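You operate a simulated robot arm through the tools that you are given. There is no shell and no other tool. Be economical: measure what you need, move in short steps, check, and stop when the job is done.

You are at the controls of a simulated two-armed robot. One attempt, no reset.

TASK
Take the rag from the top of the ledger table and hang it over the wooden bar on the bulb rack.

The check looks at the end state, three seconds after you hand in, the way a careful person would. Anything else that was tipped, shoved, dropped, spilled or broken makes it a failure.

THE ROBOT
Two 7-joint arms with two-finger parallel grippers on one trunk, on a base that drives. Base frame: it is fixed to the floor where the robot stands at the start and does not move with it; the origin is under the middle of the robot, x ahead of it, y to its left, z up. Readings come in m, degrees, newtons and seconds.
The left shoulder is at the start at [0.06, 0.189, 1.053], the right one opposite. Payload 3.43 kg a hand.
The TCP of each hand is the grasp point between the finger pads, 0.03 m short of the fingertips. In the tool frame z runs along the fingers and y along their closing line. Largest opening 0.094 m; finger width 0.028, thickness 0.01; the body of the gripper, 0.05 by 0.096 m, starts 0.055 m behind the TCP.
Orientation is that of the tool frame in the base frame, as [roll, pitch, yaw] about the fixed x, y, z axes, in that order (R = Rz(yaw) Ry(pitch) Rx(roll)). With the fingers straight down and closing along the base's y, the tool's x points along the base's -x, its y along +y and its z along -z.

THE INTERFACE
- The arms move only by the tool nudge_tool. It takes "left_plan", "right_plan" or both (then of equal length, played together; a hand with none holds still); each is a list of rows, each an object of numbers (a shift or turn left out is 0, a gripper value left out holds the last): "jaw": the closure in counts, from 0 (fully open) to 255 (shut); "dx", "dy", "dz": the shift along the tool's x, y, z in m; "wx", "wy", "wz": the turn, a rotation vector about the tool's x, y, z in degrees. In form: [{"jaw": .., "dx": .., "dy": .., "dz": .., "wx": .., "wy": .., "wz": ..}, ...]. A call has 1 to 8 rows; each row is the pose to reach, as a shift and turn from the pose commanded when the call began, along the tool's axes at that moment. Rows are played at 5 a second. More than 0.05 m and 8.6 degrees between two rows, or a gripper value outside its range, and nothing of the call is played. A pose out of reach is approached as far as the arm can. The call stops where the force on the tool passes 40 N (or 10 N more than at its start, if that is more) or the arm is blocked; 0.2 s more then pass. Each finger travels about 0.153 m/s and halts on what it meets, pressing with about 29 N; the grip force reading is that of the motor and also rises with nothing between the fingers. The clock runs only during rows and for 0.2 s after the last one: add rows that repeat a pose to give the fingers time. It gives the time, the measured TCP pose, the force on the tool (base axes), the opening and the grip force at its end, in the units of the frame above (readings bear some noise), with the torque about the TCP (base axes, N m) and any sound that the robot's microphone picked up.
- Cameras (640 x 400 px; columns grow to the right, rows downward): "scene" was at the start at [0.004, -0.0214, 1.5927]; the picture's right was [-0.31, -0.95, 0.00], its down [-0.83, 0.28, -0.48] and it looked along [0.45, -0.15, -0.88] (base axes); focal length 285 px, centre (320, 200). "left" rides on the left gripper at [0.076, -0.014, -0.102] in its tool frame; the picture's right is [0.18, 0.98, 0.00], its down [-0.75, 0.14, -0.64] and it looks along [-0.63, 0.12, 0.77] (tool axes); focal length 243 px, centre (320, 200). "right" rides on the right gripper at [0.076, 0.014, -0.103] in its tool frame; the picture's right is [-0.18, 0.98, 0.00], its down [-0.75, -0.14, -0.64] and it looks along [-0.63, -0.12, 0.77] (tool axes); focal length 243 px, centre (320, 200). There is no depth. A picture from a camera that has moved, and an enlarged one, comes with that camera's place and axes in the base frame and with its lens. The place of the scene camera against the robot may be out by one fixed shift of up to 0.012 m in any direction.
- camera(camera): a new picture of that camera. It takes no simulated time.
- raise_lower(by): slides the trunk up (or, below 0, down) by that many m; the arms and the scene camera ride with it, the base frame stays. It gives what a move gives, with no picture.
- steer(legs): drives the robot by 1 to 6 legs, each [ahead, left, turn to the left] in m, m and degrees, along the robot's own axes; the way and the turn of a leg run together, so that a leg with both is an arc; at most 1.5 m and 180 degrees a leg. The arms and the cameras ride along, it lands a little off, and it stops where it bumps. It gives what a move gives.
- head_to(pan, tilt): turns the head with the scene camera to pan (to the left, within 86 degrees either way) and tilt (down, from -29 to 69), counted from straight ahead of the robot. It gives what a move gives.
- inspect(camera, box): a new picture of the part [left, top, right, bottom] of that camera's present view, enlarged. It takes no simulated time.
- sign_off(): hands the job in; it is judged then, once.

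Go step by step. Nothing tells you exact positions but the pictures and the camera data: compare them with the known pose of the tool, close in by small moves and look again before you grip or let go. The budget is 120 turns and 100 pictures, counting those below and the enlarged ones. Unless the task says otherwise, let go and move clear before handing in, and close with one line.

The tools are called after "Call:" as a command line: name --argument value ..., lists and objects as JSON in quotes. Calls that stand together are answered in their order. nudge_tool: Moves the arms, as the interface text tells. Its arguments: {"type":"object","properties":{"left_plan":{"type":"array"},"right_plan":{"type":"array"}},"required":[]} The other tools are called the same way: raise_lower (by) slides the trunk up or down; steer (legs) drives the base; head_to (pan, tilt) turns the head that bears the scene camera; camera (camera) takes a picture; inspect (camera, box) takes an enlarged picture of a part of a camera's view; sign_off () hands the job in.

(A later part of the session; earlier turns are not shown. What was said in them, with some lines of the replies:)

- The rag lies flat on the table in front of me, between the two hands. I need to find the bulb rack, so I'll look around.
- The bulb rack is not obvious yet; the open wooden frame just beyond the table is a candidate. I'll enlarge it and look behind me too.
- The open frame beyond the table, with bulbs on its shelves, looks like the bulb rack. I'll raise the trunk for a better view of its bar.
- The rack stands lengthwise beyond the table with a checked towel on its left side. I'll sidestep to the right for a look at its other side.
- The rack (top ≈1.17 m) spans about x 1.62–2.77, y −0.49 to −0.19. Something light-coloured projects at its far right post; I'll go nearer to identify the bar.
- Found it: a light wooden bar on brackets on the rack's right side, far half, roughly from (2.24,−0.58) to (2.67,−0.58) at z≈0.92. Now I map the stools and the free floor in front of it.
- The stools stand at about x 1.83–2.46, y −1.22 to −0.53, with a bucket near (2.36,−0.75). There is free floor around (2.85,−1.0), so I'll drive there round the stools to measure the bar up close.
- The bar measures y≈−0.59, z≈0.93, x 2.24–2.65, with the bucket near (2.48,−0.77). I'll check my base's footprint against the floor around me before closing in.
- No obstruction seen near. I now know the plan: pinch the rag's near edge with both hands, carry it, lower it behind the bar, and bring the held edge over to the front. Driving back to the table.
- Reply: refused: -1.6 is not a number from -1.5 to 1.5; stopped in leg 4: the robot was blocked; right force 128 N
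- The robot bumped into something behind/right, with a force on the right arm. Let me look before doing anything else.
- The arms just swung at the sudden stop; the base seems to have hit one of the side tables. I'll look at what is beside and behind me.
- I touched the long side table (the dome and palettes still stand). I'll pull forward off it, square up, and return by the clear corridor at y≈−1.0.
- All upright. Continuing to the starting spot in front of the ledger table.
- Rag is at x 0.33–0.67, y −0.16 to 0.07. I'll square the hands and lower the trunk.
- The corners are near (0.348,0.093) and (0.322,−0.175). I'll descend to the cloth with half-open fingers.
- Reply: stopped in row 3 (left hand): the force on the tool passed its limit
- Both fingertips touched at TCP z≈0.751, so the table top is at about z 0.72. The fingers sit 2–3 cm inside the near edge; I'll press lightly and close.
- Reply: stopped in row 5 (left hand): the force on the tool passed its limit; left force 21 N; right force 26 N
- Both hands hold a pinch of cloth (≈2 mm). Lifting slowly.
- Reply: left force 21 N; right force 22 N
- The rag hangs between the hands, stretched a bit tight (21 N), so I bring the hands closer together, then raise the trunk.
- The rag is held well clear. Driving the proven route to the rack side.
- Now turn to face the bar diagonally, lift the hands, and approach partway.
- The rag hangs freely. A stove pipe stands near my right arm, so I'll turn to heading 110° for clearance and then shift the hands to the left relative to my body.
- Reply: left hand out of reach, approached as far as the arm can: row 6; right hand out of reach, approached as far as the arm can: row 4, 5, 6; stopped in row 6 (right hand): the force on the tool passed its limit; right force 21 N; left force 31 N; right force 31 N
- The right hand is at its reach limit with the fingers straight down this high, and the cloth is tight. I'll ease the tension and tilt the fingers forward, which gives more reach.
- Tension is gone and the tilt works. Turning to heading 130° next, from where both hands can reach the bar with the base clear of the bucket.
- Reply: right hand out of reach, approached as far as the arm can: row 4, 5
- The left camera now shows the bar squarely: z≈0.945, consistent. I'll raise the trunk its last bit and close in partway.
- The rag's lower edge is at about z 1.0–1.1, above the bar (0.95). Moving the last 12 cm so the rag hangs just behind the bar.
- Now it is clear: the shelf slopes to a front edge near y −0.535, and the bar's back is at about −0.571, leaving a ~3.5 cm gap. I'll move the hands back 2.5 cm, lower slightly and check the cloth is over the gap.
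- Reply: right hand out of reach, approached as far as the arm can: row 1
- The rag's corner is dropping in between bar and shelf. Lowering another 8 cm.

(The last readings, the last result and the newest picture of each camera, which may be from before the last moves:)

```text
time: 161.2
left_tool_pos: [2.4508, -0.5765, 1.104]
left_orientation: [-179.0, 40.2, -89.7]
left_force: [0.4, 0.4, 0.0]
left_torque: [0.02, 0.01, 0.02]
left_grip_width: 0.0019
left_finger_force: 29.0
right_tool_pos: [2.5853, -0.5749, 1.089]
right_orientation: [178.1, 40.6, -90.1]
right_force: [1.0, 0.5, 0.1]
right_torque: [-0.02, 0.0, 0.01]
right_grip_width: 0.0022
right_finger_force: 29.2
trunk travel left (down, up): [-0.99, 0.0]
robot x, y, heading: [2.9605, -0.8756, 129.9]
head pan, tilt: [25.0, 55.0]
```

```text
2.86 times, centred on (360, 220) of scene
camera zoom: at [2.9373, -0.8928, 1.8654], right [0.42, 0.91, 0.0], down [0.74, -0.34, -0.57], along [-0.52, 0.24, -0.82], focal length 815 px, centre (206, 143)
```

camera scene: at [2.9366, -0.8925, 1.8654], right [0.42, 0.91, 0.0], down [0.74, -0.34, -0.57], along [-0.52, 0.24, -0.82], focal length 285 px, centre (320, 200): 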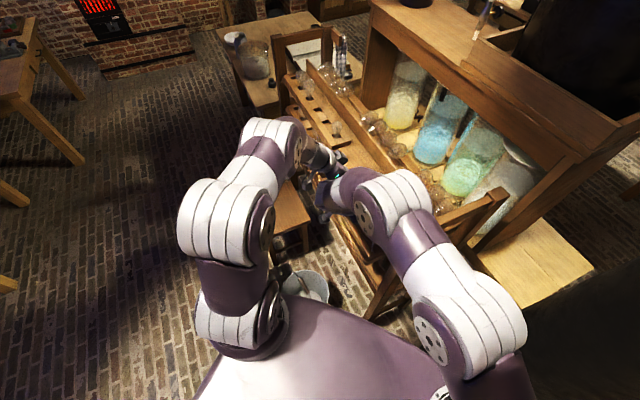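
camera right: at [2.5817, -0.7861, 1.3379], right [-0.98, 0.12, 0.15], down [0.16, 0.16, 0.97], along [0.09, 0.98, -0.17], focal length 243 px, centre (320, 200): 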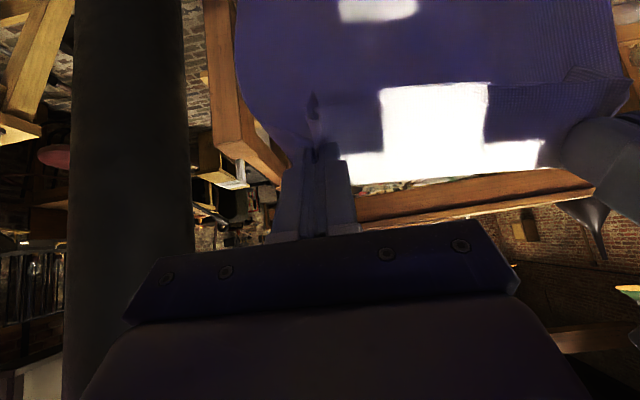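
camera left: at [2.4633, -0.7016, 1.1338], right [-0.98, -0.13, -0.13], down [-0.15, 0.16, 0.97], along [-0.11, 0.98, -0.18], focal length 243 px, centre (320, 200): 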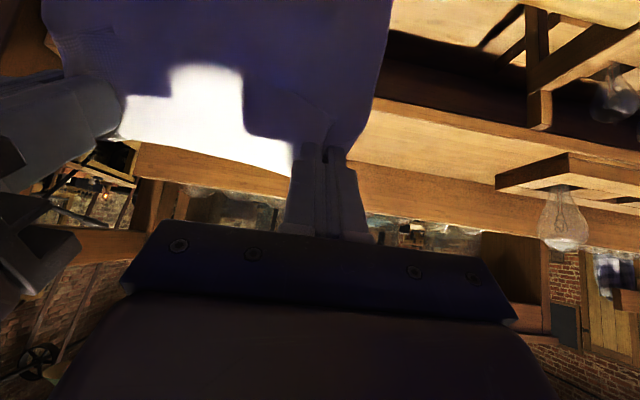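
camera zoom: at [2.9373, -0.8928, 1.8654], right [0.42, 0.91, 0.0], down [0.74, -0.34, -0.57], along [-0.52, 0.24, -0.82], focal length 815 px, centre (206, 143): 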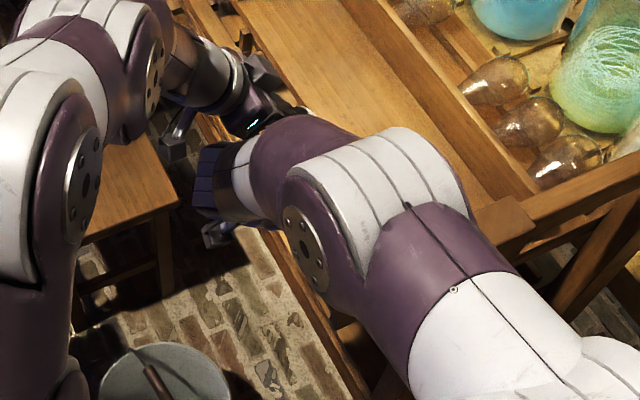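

The rag hangs down behind the bar past the shelf's edge. Now I bring the held edge toward me over the bar.

Call:
nudge_tool --left_plan '[{"dx": 0.0115, "dz": -0.0097}, {"dx": 0.023, "dz": -0.0193}, {"dx": 0.038, "dz": -0.025}, {"dx": 0.0524, "dz": -0.0309}, {"dx": 0.0684, "dz": -0.0313}, {"dx": 0.0844, "dz": -0.0317}, {"dx": 0.0844, "dz": -0.0317}]' --right_plan '[{"dx": 0.0115, "dz": -0.0097}, {"dx": 0.023, "dz": -0.0193}, {"dx": 0.038, "dz": -0.025}, {"dx": 0.0524, "dz": -0.0309}, {"dx": 0.0684, "dz": -0.0313}, {"dx": 0.0844, "dz": -0.0317}, {"dx": 0.0844, "dz": -0.0317}]'

Call:
camera --camera "left"

Call:
inspect --camera "scene" --box '[280, 150, 440, 290]'

```text
time: 162.8
left_tool_pos: [2.4493, -0.6609, 1.0726]
left_orientation: [-179.0, 40.2, -89.8]
left_force: [-0.6, -1.0, -0.5]
left_torque: [0.0, -0.01, 0.04]
left_grip_width: 0.0018
left_finger_force: 29.3
right_tool_pos: [2.5874, -0.6591, 1.0575]
right_orientation: [178.1, 40.6, -90.0]
right_force: [0.4, 0.3, -0.4]
right_torque: [-0.02, -0.01, 0.02]
right_grip_width: 0.0021
right_finger_force: 29.4
trunk travel left (down, up): [-0.99, 0.0]
robot x, y, heading: [2.9605, -0.8747, 129.9]
head pan, tilt: [25.0, 55.0]
```

```text
34 pictures are left
camera left: at [2.4626, -0.7859, 1.1035], right [-0.98, -0.13, -0.13], down [-0.15, 0.16, 0.97], along [-0.11, 0.98, -0.18], focal length 243 px, centre (320, 200)
```

left: 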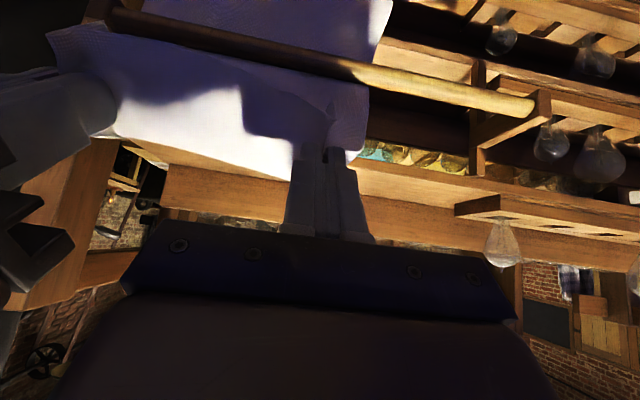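

```text
2.86 times, centred on (360, 220) of scene
camera zoom: at [2.9371, -0.8924, 1.8654], right [0.42, 0.91, 0.0], down [0.74, -0.34, -0.57], along [-0.52, 0.24, -0.82], focal length 815 px, centre (206, 143)
```

zoom: 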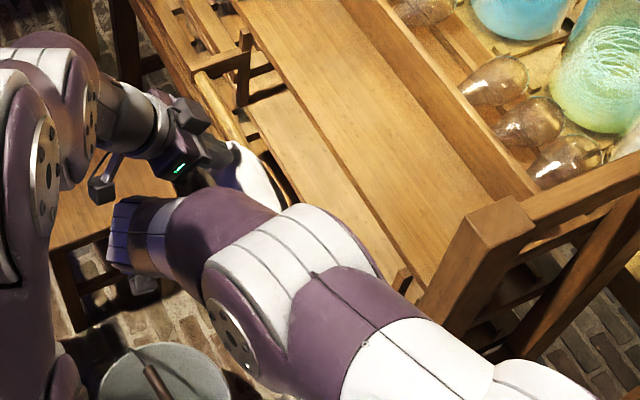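

The left camera shows the rag passing behind and over the bar. Now I lower the held edge in front of it.

Call:
nudge_tool --left_plan '[{"dx": 0.0214, "dz": 0.0255}, {"dx": 0.0429, "dz": 0.0511}, {"dx": 0.0643, "dz": 0.0766}, {"dx": 0.0857, "dz": 0.1021}, {"dx": 0.1072, "dz": 0.1277}, {"dx": 0.1286, "dz": 0.1532}, {"dx": 0.1286, "dz": 0.1532}]' --right_plan '[{"dx": 0.0214, "dz": 0.0255}, {"dx": 0.0429, "dz": 0.0511}, {"dx": 0.0643, "dz": 0.0766}, {"dx": 0.0857, "dz": 0.1021}, {"dx": 0.1072, "dz": 0.1277}, {"dx": 0.1286, "dz": 0.1532}, {"dx": 0.1286, "dz": 0.1532}]'

Call:
camera --camera "left"

Call:
camera --camera "right"

Call:
camera --camera "scene"

```text
time: 163.9
left_tool_pos: [2.4366, -0.6571, 0.936]
left_orientation: [179.2, 41.0, -90.2]
left_force: [-8.4, 3.5, -2.7]
left_torque: [-0.23, -0.65, -0.24]
left_grip_width: 0.0022
left_finger_force: 29.0
right_tool_pos: [2.5296, -0.6563, 0.9941]
right_orientation: [167.9, 38.7, -98.1]
right_force: [8.4, -4.2, 2.6]
right_torque: [-0.04, 0.38, 0.63]
right_grip_width: 0.0022
right_finger_force: 28.4
right hand out of reach, approached as far as the arm can: row 4, 5
trunk travel left (down, up): [-0.99, 0.0]
robot x, y, heading: [2.9625, -0.8767, 130.2]
head pan, tilt: [25.0, 55.0]
stopped in row 5 (left hand): the force on the tool passed its limit (the readings are from after the stop); the commanded pose is now the measured one
```

```text
32 pictures are left
camera left: at [2.4513, -0.7823, 0.9641], right [-0.98, -0.14, -0.11], down [-0.13, 0.15, 0.98], along [-0.12, 0.98, -0.16], focal length 243 px, centre (320, 200)
```

left: 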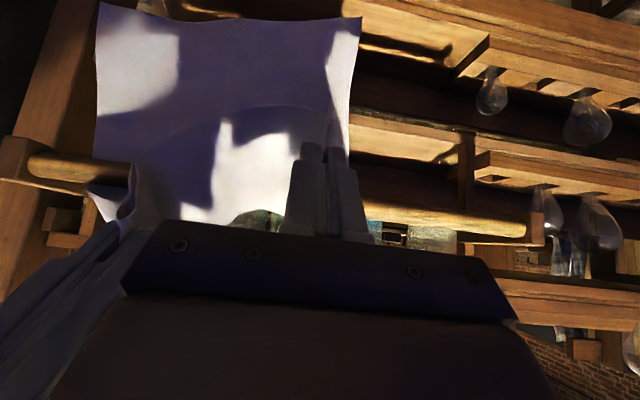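

```text
31 pictures are left
camera right: at [2.5196, -0.7798, 1.0262], right [-0.95, 0.15, 0.28], down [0.3, 0.17, 0.94], along [0.09, 0.97, -0.21], focal length 243 px, centre (320, 200)
```

right: 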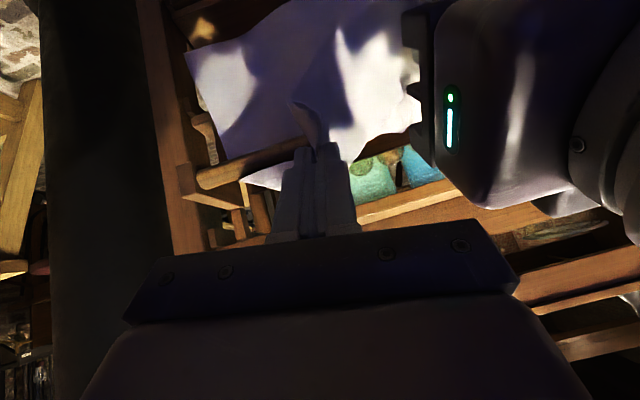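

```text
30 pictures are left
camera scene: at [2.935, -0.8931, 1.8655], right [0.42, 0.91, 0.0], down [0.74, -0.34, -0.57], along [-0.52, 0.24, -0.82], focal length 285 px, centre (320, 200)
```

scene: 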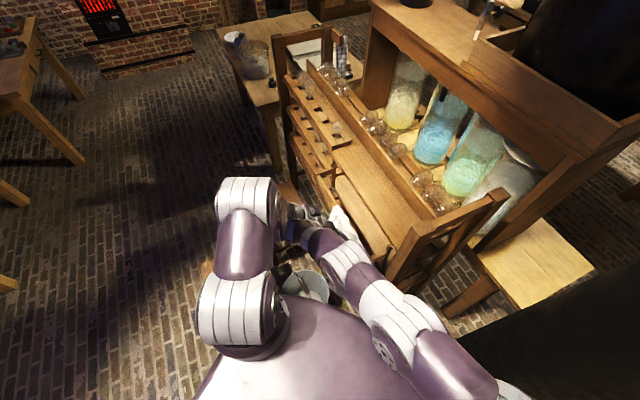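

The rag is over the bar, but the right arm hit a joint limit and crowded the left hand. I'll back both up a little, re-square, and use the trunk to lower instead.

Call:
nudge_tool --left_plan '[{"dx": -0.013, "dy": -0.004, "dz": -0.016}, {"dx": -0.025, "dy": -0.008, "dz": -0.032}, {"dx": -0.037, "dy": -0.012, "dz": -0.047}, {"dx": -0.037, "dy": -0.012, "dz": -0.047}]' --right_plan '[{"dx": -0.013, "dy": -0.016, "dz": -0.017, "wx": 1.7, "wy": -0.2, "wz": -2.1}, {"dx": -0.026, "dy": -0.031, "dz": -0.034, "wx": 3.4, "wy": -0.4, "wz": -4.1}, {"dx": -0.039, "dy": -0.047, "dz": -0.0515, "wx": 5.1, "wy": -0.6, "wz": -6.2}, {"dx": -0.039, "dy": -0.047, "dz": -0.0515, "wx": 5.1, "wy": -0.6, "wz": -6.2}]'

Call:
camera --camera "left"

```text
time: 164.9
left_tool_pos: [2.4517, -0.659, 0.995]
left_orientation: [179.5, 40.9, -90.1]
left_force: [15.3, 0.2, 7.1]
left_torque: [0.18, -0.43, -0.3]
left_grip_width: 0.002
left_finger_force: 28.9
right_tool_pos: [2.5873, -0.658, 1.0494]
right_orientation: [177.9, 40.0, -90.1]
right_force: [-16.1, -0.5, -8.2]
right_torque: [-0.16, 0.32, 0.39]
right_grip_width: 0.0022
right_finger_force: 29.2
trunk travel left (down, up): [-0.99, 0.0]
robot x, y, heading: [2.961, -0.8763, 130.2]
head pan, tilt: [25.0, 55.0]
```

```text
29 pictures are left
camera left: at [2.4668, -0.7849, 1.0233], right [-0.98, -0.14, -0.12], down [-0.14, 0.15, 0.98], along [-0.12, 0.98, -0.17], focal length 243 px, centre (320, 200)
```

left: 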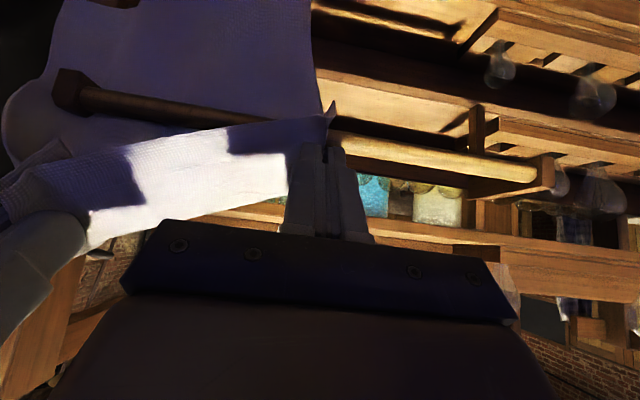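

Call:
nudge_tool --left_plan '[{"dx": -0.011, "dz": -0.013, "dy": 0.005}, {"dx": -0.022, "dz": -0.026, "dy": 0.015}, {"dx": -0.032, "dz": -0.038, "dy": 0.03}, {"dx": -0.032, "dz": -0.038, "dy": 0.03}]' --right_plan '[{"dy": 0.01}, {"dy": 0.02}, {"dy": 0.034}, {"dy": 0.034}]'

Call:
camera --camera "left"

Call:
camera --camera "right"

```text
time: 165.9
left_tool_pos: [2.4199, -0.6606, 1.0464]
left_orientation: [179.2, 40.8, -90.1]
left_force: [0.5, -0.3, 0.4]
left_torque: [0.01, 0.0, 0.03]
left_grip_width: 0.0017
left_finger_force: 29.2
right_tool_pos: [2.5581, -0.6577, 1.0497]
right_orientation: [177.9, 40.0, -90.2]
right_force: [0.6, 0.4, -0.3]
right_torque: [-0.01, 0.01, 0.01]
right_grip_width: 0.0023
right_finger_force: 29.0
right hand out of reach, approached as far as the arm can: row 3, 4
trunk travel left (down, up): [-0.99, 0.0]
robot x, y, heading: [2.9598, -0.8751, 129.9]
head pan, tilt: [25.0, 55.0]
```

```text
28 pictures are left
camera left: at [2.4357, -0.7858, 1.074], right [-0.98, -0.14, -0.11], down [-0.13, 0.15, 0.98], along [-0.12, 0.98, -0.17], focal length 243 px, centre (320, 200)
```

left: 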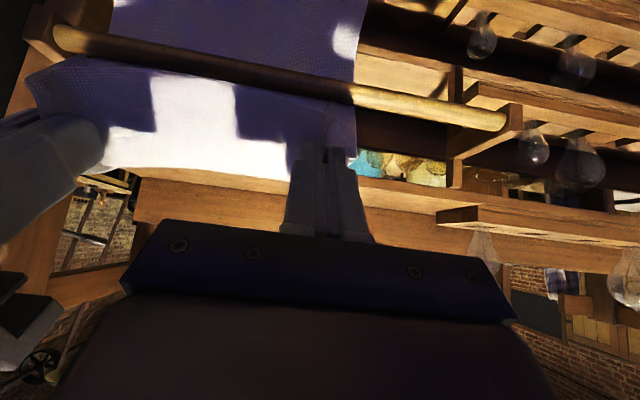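

```text
27 pictures are left
camera right: at [2.5482, -0.7823, 1.0798], right [-0.98, 0.12, 0.14], down [0.16, 0.17, 0.97], along [0.09, 0.98, -0.18], focal length 243 px, centre (320, 200)
```

right: 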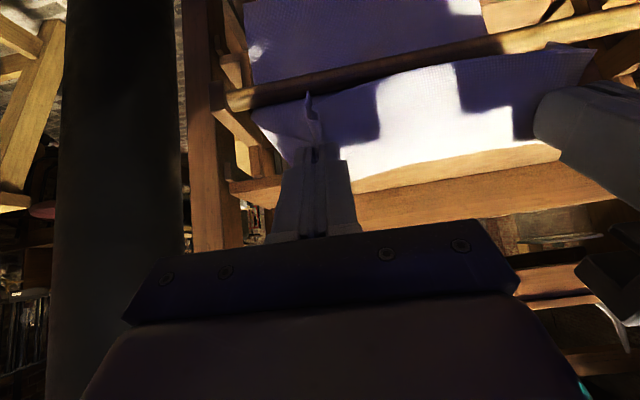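

Both hand cameras show the rag neatly over the bar, within its ends. Lowering the trunk 14 cm to bring the front edge down.

Call:
raise_lower --by -0.14

Call:
camera --camera "left"

Call:
camera --camera "right"

Call:
camera --camera "scene"

```text
time: 167.6
left_tool_pos: [2.4205, -0.6614, 0.9061]
left_orientation: [179.3, 40.9, -90.3]
left_force: [0.2, 0.5, -0.6]
left_torque: [-0.01, 0.0, 0.02]
left_grip_width: 0.0021
left_finger_force: 28.6
right_tool_pos: [2.556, -0.6577, 0.909]
right_orientation: [177.9, 40.1, -90.3]
right_force: [0.6, 0.3, 0.3]
right_torque: [0.02, 0.04, 0.01]
right_grip_width: 0.0022
right_finger_force: 29.2
trunk travel left (down, up): [-0.85, 0.14]
robot x, y, heading: [2.9635, -0.8741, 130.0]
head pan, tilt: [25.0, 55.0]
```

```text
26 pictures are left
camera left: at [2.4357, -0.7858, 0.9336], right [-0.98, -0.14, -0.11], down [-0.13, 0.15, 0.98], along [-0.12, 0.98, -0.17], focal length 243 px, centre (320, 200)
```

left: 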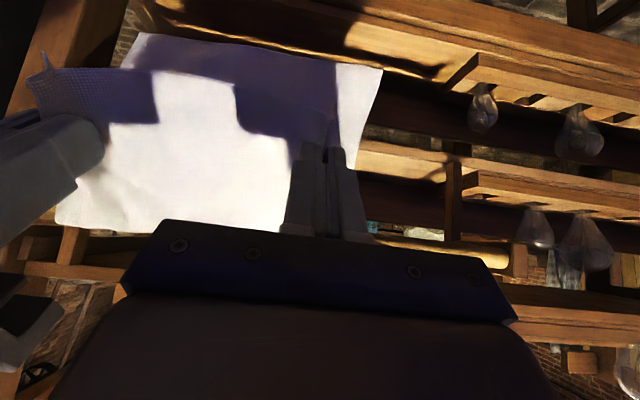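

```text
25 pictures are left
camera right: at [2.5478, -0.7825, 0.9398], right [-0.98, 0.12, 0.14], down [0.16, 0.17, 0.97], along [0.09, 0.98, -0.18], focal length 243 px, centre (320, 200)
```

right: 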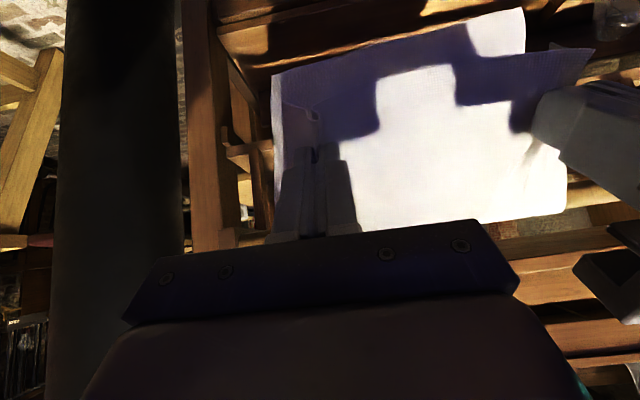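

```text
24 pictures are left
camera scene: at [2.9371, -0.8927, 1.7255], right [0.42, 0.91, 0.0], down [0.74, -0.34, -0.57], along [-0.52, 0.24, -0.82], focal length 285 px, centre (320, 200)
```

scene: 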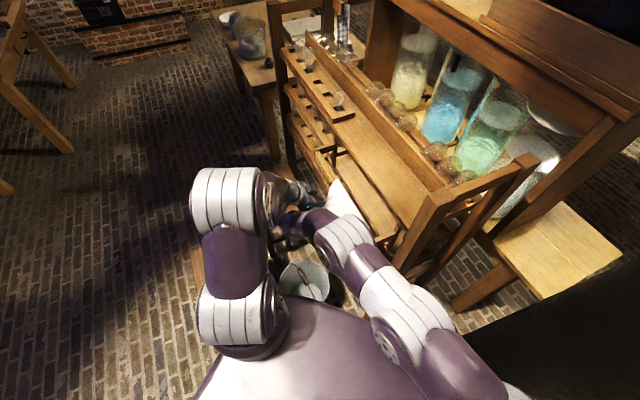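

The rag lies over the bar; the tail behind is longer (≈0.2 m) than the front. Lowering 5 cm more to balance.

Call:
raise_lower --by -0.05

Call:
camera --camera "right"

Call:
inspect --camera "scene" --box '[260, 150, 420, 290]'

```text
time: 168.5
left_tool_pos: [2.4208, -0.6606, 0.8551]
left_orientation: [179.4, 40.8, -90.2]
left_force: [0.3, 0.1, -0.4]
left_torque: [-0.02, 0.0, -0.01]
left_grip_width: 0.002
left_finger_force: 29.3
right_tool_pos: [2.5586, -0.6579, 0.8596]
right_orientation: [178.0, 40.2, -90.2]
right_force: [0.0, 0.4, 0.4]
right_torque: [-0.02, 0.01, 0.01]
right_grip_width: 0.0023
right_finger_force: 29.5
trunk travel left (down, up): [-0.8, 0.19]
robot x, y, heading: [2.9603, -0.8757, 130.2]
head pan, tilt: [25.0, 55.0]
```

```text
23 pictures are left
camera right: at [2.5478, -0.7825, 0.8898], right [-0.98, 0.12, 0.14], down [0.16, 0.17, 0.97], along [0.09, 0.98, -0.18], focal length 243 px, centre (320, 200)
```

right: 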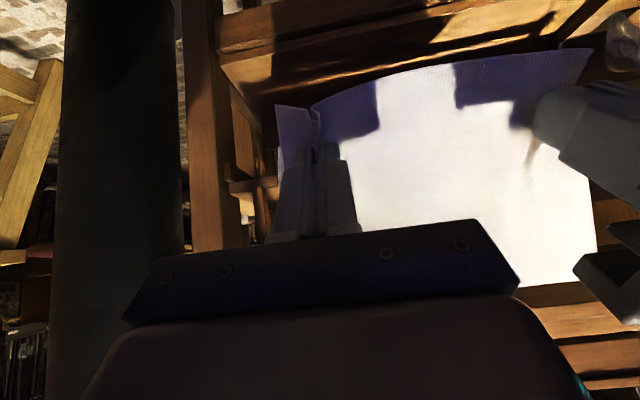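

```text
2.86 times, centred on (340, 220) of scene
camera zoom: at [2.9372, -0.8927, 1.6754], right [0.42, 0.91, 0.0], down [0.74, -0.34, -0.57], along [-0.52, 0.24, -0.82], focal length 815 px, centre (263, 143)
```

zoom: 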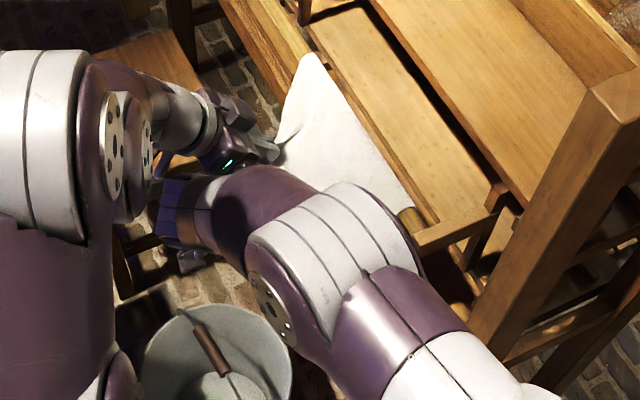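

Both sides look balanced. I'll open the fingers gently and withdraw along them, away from the bar.

Call:
nudge_tool --left_plan '[{"jaw": 215}, {"jaw": 180}, {"jaw": 150}, {"jaw": 150}, {"jaw": 150}]' --right_plan '[{"jaw": 215}, {"jaw": 180}, {"jaw": 150}, {"jaw": 150}, {"jaw": 150}]'

Call:
camera --camera "left"

Call:
camera --camera "right"

```text
time: 169.7
left_tool_pos: [2.4208, -0.6605, 0.855]
left_orientation: [179.4, 40.9, -90.3]
left_force: [0.1, 0.3, 0.6]
left_torque: [-0.03, -0.03, -0.01]
left_grip_width: 0.0387
left_finger_force: 0.1
right_tool_pos: [2.5578, -0.6586, 0.8601]
right_orientation: [178.1, 40.2, -90.2]
right_force: [0.5, 0.8, 0.5]
right_torque: [0.0, 0.0, -0.01]
right_grip_width: 0.0385
right_finger_force: 0.1
trunk travel left (down, up): [-0.8, 0.19]
robot x, y, heading: [2.965, -0.8759, 129.9]
head pan, tilt: [25.0, 55.0]
```

```text
21 pictures are left
camera left: at [2.4356, -0.7858, 0.8834], right [-0.98, -0.14, -0.11], down [-0.13, 0.15, 0.98], along [-0.12, 0.98, -0.17], focal length 243 px, centre (320, 200)
```

left: 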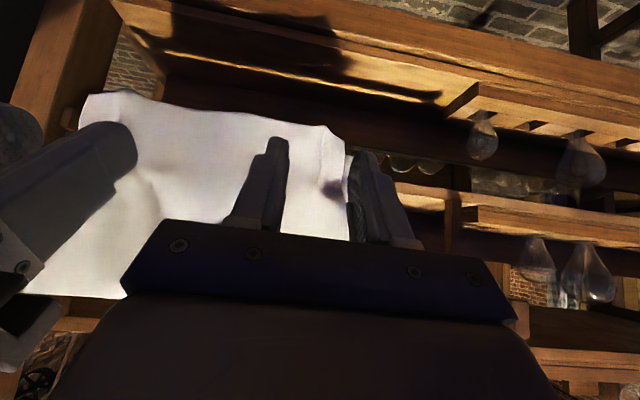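

```text
20 pictures are left
camera right: at [2.5477, -0.7825, 0.8896], right [-0.98, 0.12, 0.14], down [0.16, 0.17, 0.97], along [0.09, 0.98, -0.18], focal length 243 px, centre (320, 200)
```

right: 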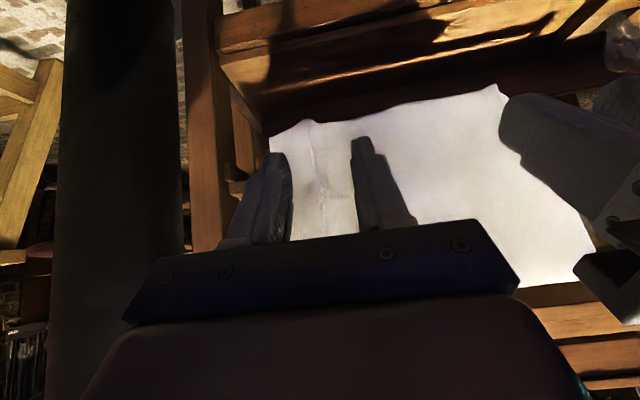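

Released: the rag hangs by itself, clear of the fingers. I'll back straight away from the bar with the base.

Call:
steer --legs '[[-0.115, 0.0965, 0]]'

Call:
camera --camera "left"

Call:
camera --camera "scene"

```text
time: 171.1
left_tool_pos: [2.4209, -0.8095, 0.8556]
left_orientation: [179.3, 40.8, -90.3]
left_force: [0.5, -0.2, 0.5]
left_torque: [-0.03, 0.0, -0.01]
left_grip_width: 0.0387
left_finger_force: 0.0
right_tool_pos: [2.5582, -0.806, 0.8589]
right_orientation: [178.0, 40.0, -90.2]
right_force: [0.0, 0.9, 0.7]
right_torque: [-0.01, -0.01, 0.0]
right_grip_width: 0.0389
right_finger_force: 0.1
trunk travel left (down, up): [-0.8, 0.19]
robot x, y, heading: [2.9606, -1.0227, 130.2]
head pan, tilt: [25.0, 55.0]
```

```text
19 pictures are left
camera left: at [2.436, -0.9342, 0.8834], right [-0.98, -0.14, -0.11], down [-0.13, 0.15, 0.98], along [-0.12, 0.98, -0.17], focal length 243 px, centre (320, 200)
```

left: 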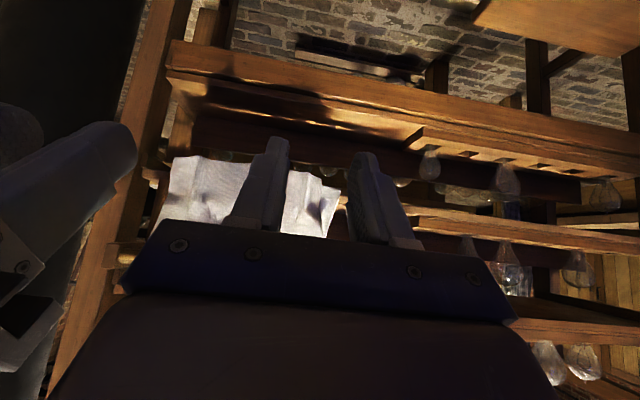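

```text
18 pictures are left
camera scene: at [2.9373, -1.041, 1.6754], right [0.42, 0.91, 0.0], down [0.74, -0.34, -0.57], along [-0.52, 0.24, -0.82], focal length 285 px, centre (320, 200)
```

scene: 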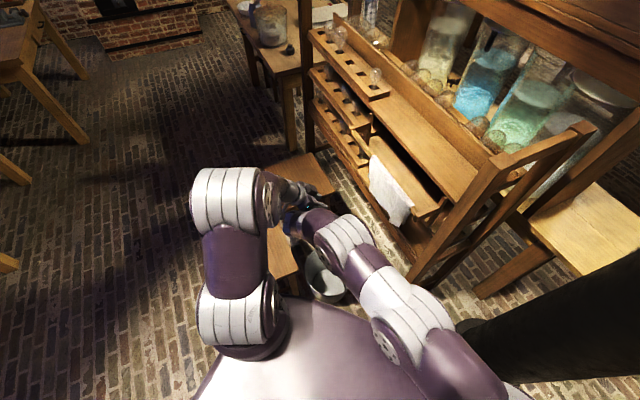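

Call:
inspect --camera "scene" --box '[340, 130, 460, 250]'

```text
3.33 times, centred on (400, 190) of scene
camera zoom: at [2.9373, -1.041, 1.6754], right [0.42, 0.91, 0.0], down [0.74, -0.34, -0.57], along [-0.52, 0.24, -0.82], focal length 951 px, centre (53, 233)
```

zoom: 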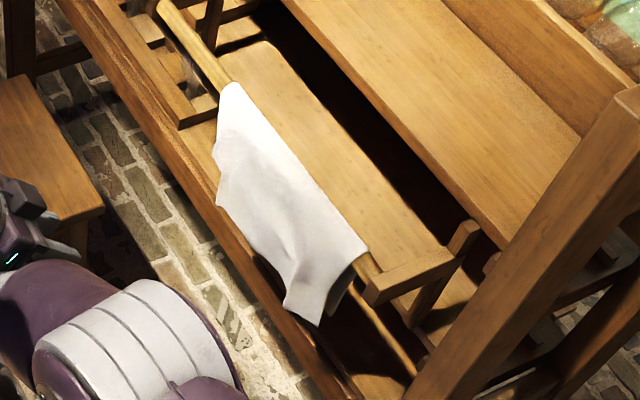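

The rag hangs over the bar with both tails down. I'll back off a bit more and confirm that it stays put and the surroundings are intact.

Call:
steer --legs '[[-0.115, 0.0965, 0]]'

Call:
camera --camera "scene"

Call:
inspect --camera "scene" --box '[340, 80, 500, 220]'

```text
time: 172.4
left_tool_pos: [2.4223, -0.9598, 0.8553]
left_orientation: [179.3, 40.9, -90.3]
left_force: [0.3, 0.5, 0.4]
left_torque: [-0.01, -0.03, 0.0]
left_grip_width: 0.0386
left_finger_force: 0.0
right_tool_pos: [2.5583, -0.9548, 0.8602]
right_orientation: [178.2, 40.0, -90.2]
right_force: [0.2, 0.2, 0.4]
right_torque: [0.02, 0.0, -0.03]
right_grip_width: 0.0387
right_finger_force: 0.0
trunk travel left (down, up): [-0.8, 0.19]
robot x, y, heading: [2.9639, -1.1748, 130.0]
head pan, tilt: [25.0, 55.0]
```

```text
16 pictures are left
camera scene: at [2.9377, -1.1916, 1.6754], right [0.42, 0.91, 0.0], down [0.74, -0.35, -0.57], along [-0.52, 0.24, -0.82], focal length 285 px, centre (320, 200)
```

scene: 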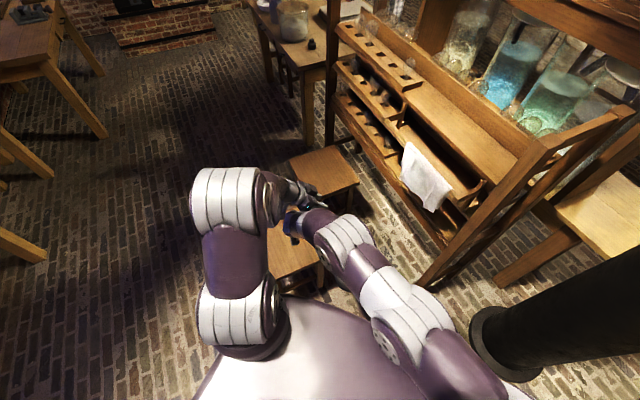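

```text
2.86 times, centred on (420, 150) of scene
camera zoom: at [2.9377, -1.1916, 1.6754], right [0.42, 0.91, 0.0], down [0.74, -0.35, -0.57], along [-0.52, 0.24, -0.82], focal length 815 px, centre (34, 343)
```

zoom: 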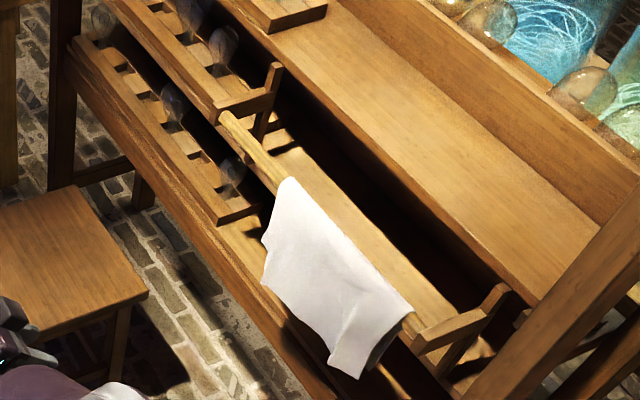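

The rag hangs steadily over the bar, both hands are clear of it, and the stools, bucket and bulbs look undisturbed. Handing in.

Call:
sign_off

```text
The job is handed in.
```

The rag is off the ledger table and hangs over the wooden bar on the bulb rack, with both hands released and clear. On the way my base bumped the long side table by the window; in pictures taken afterwards it looked in place, with everything on it upright.
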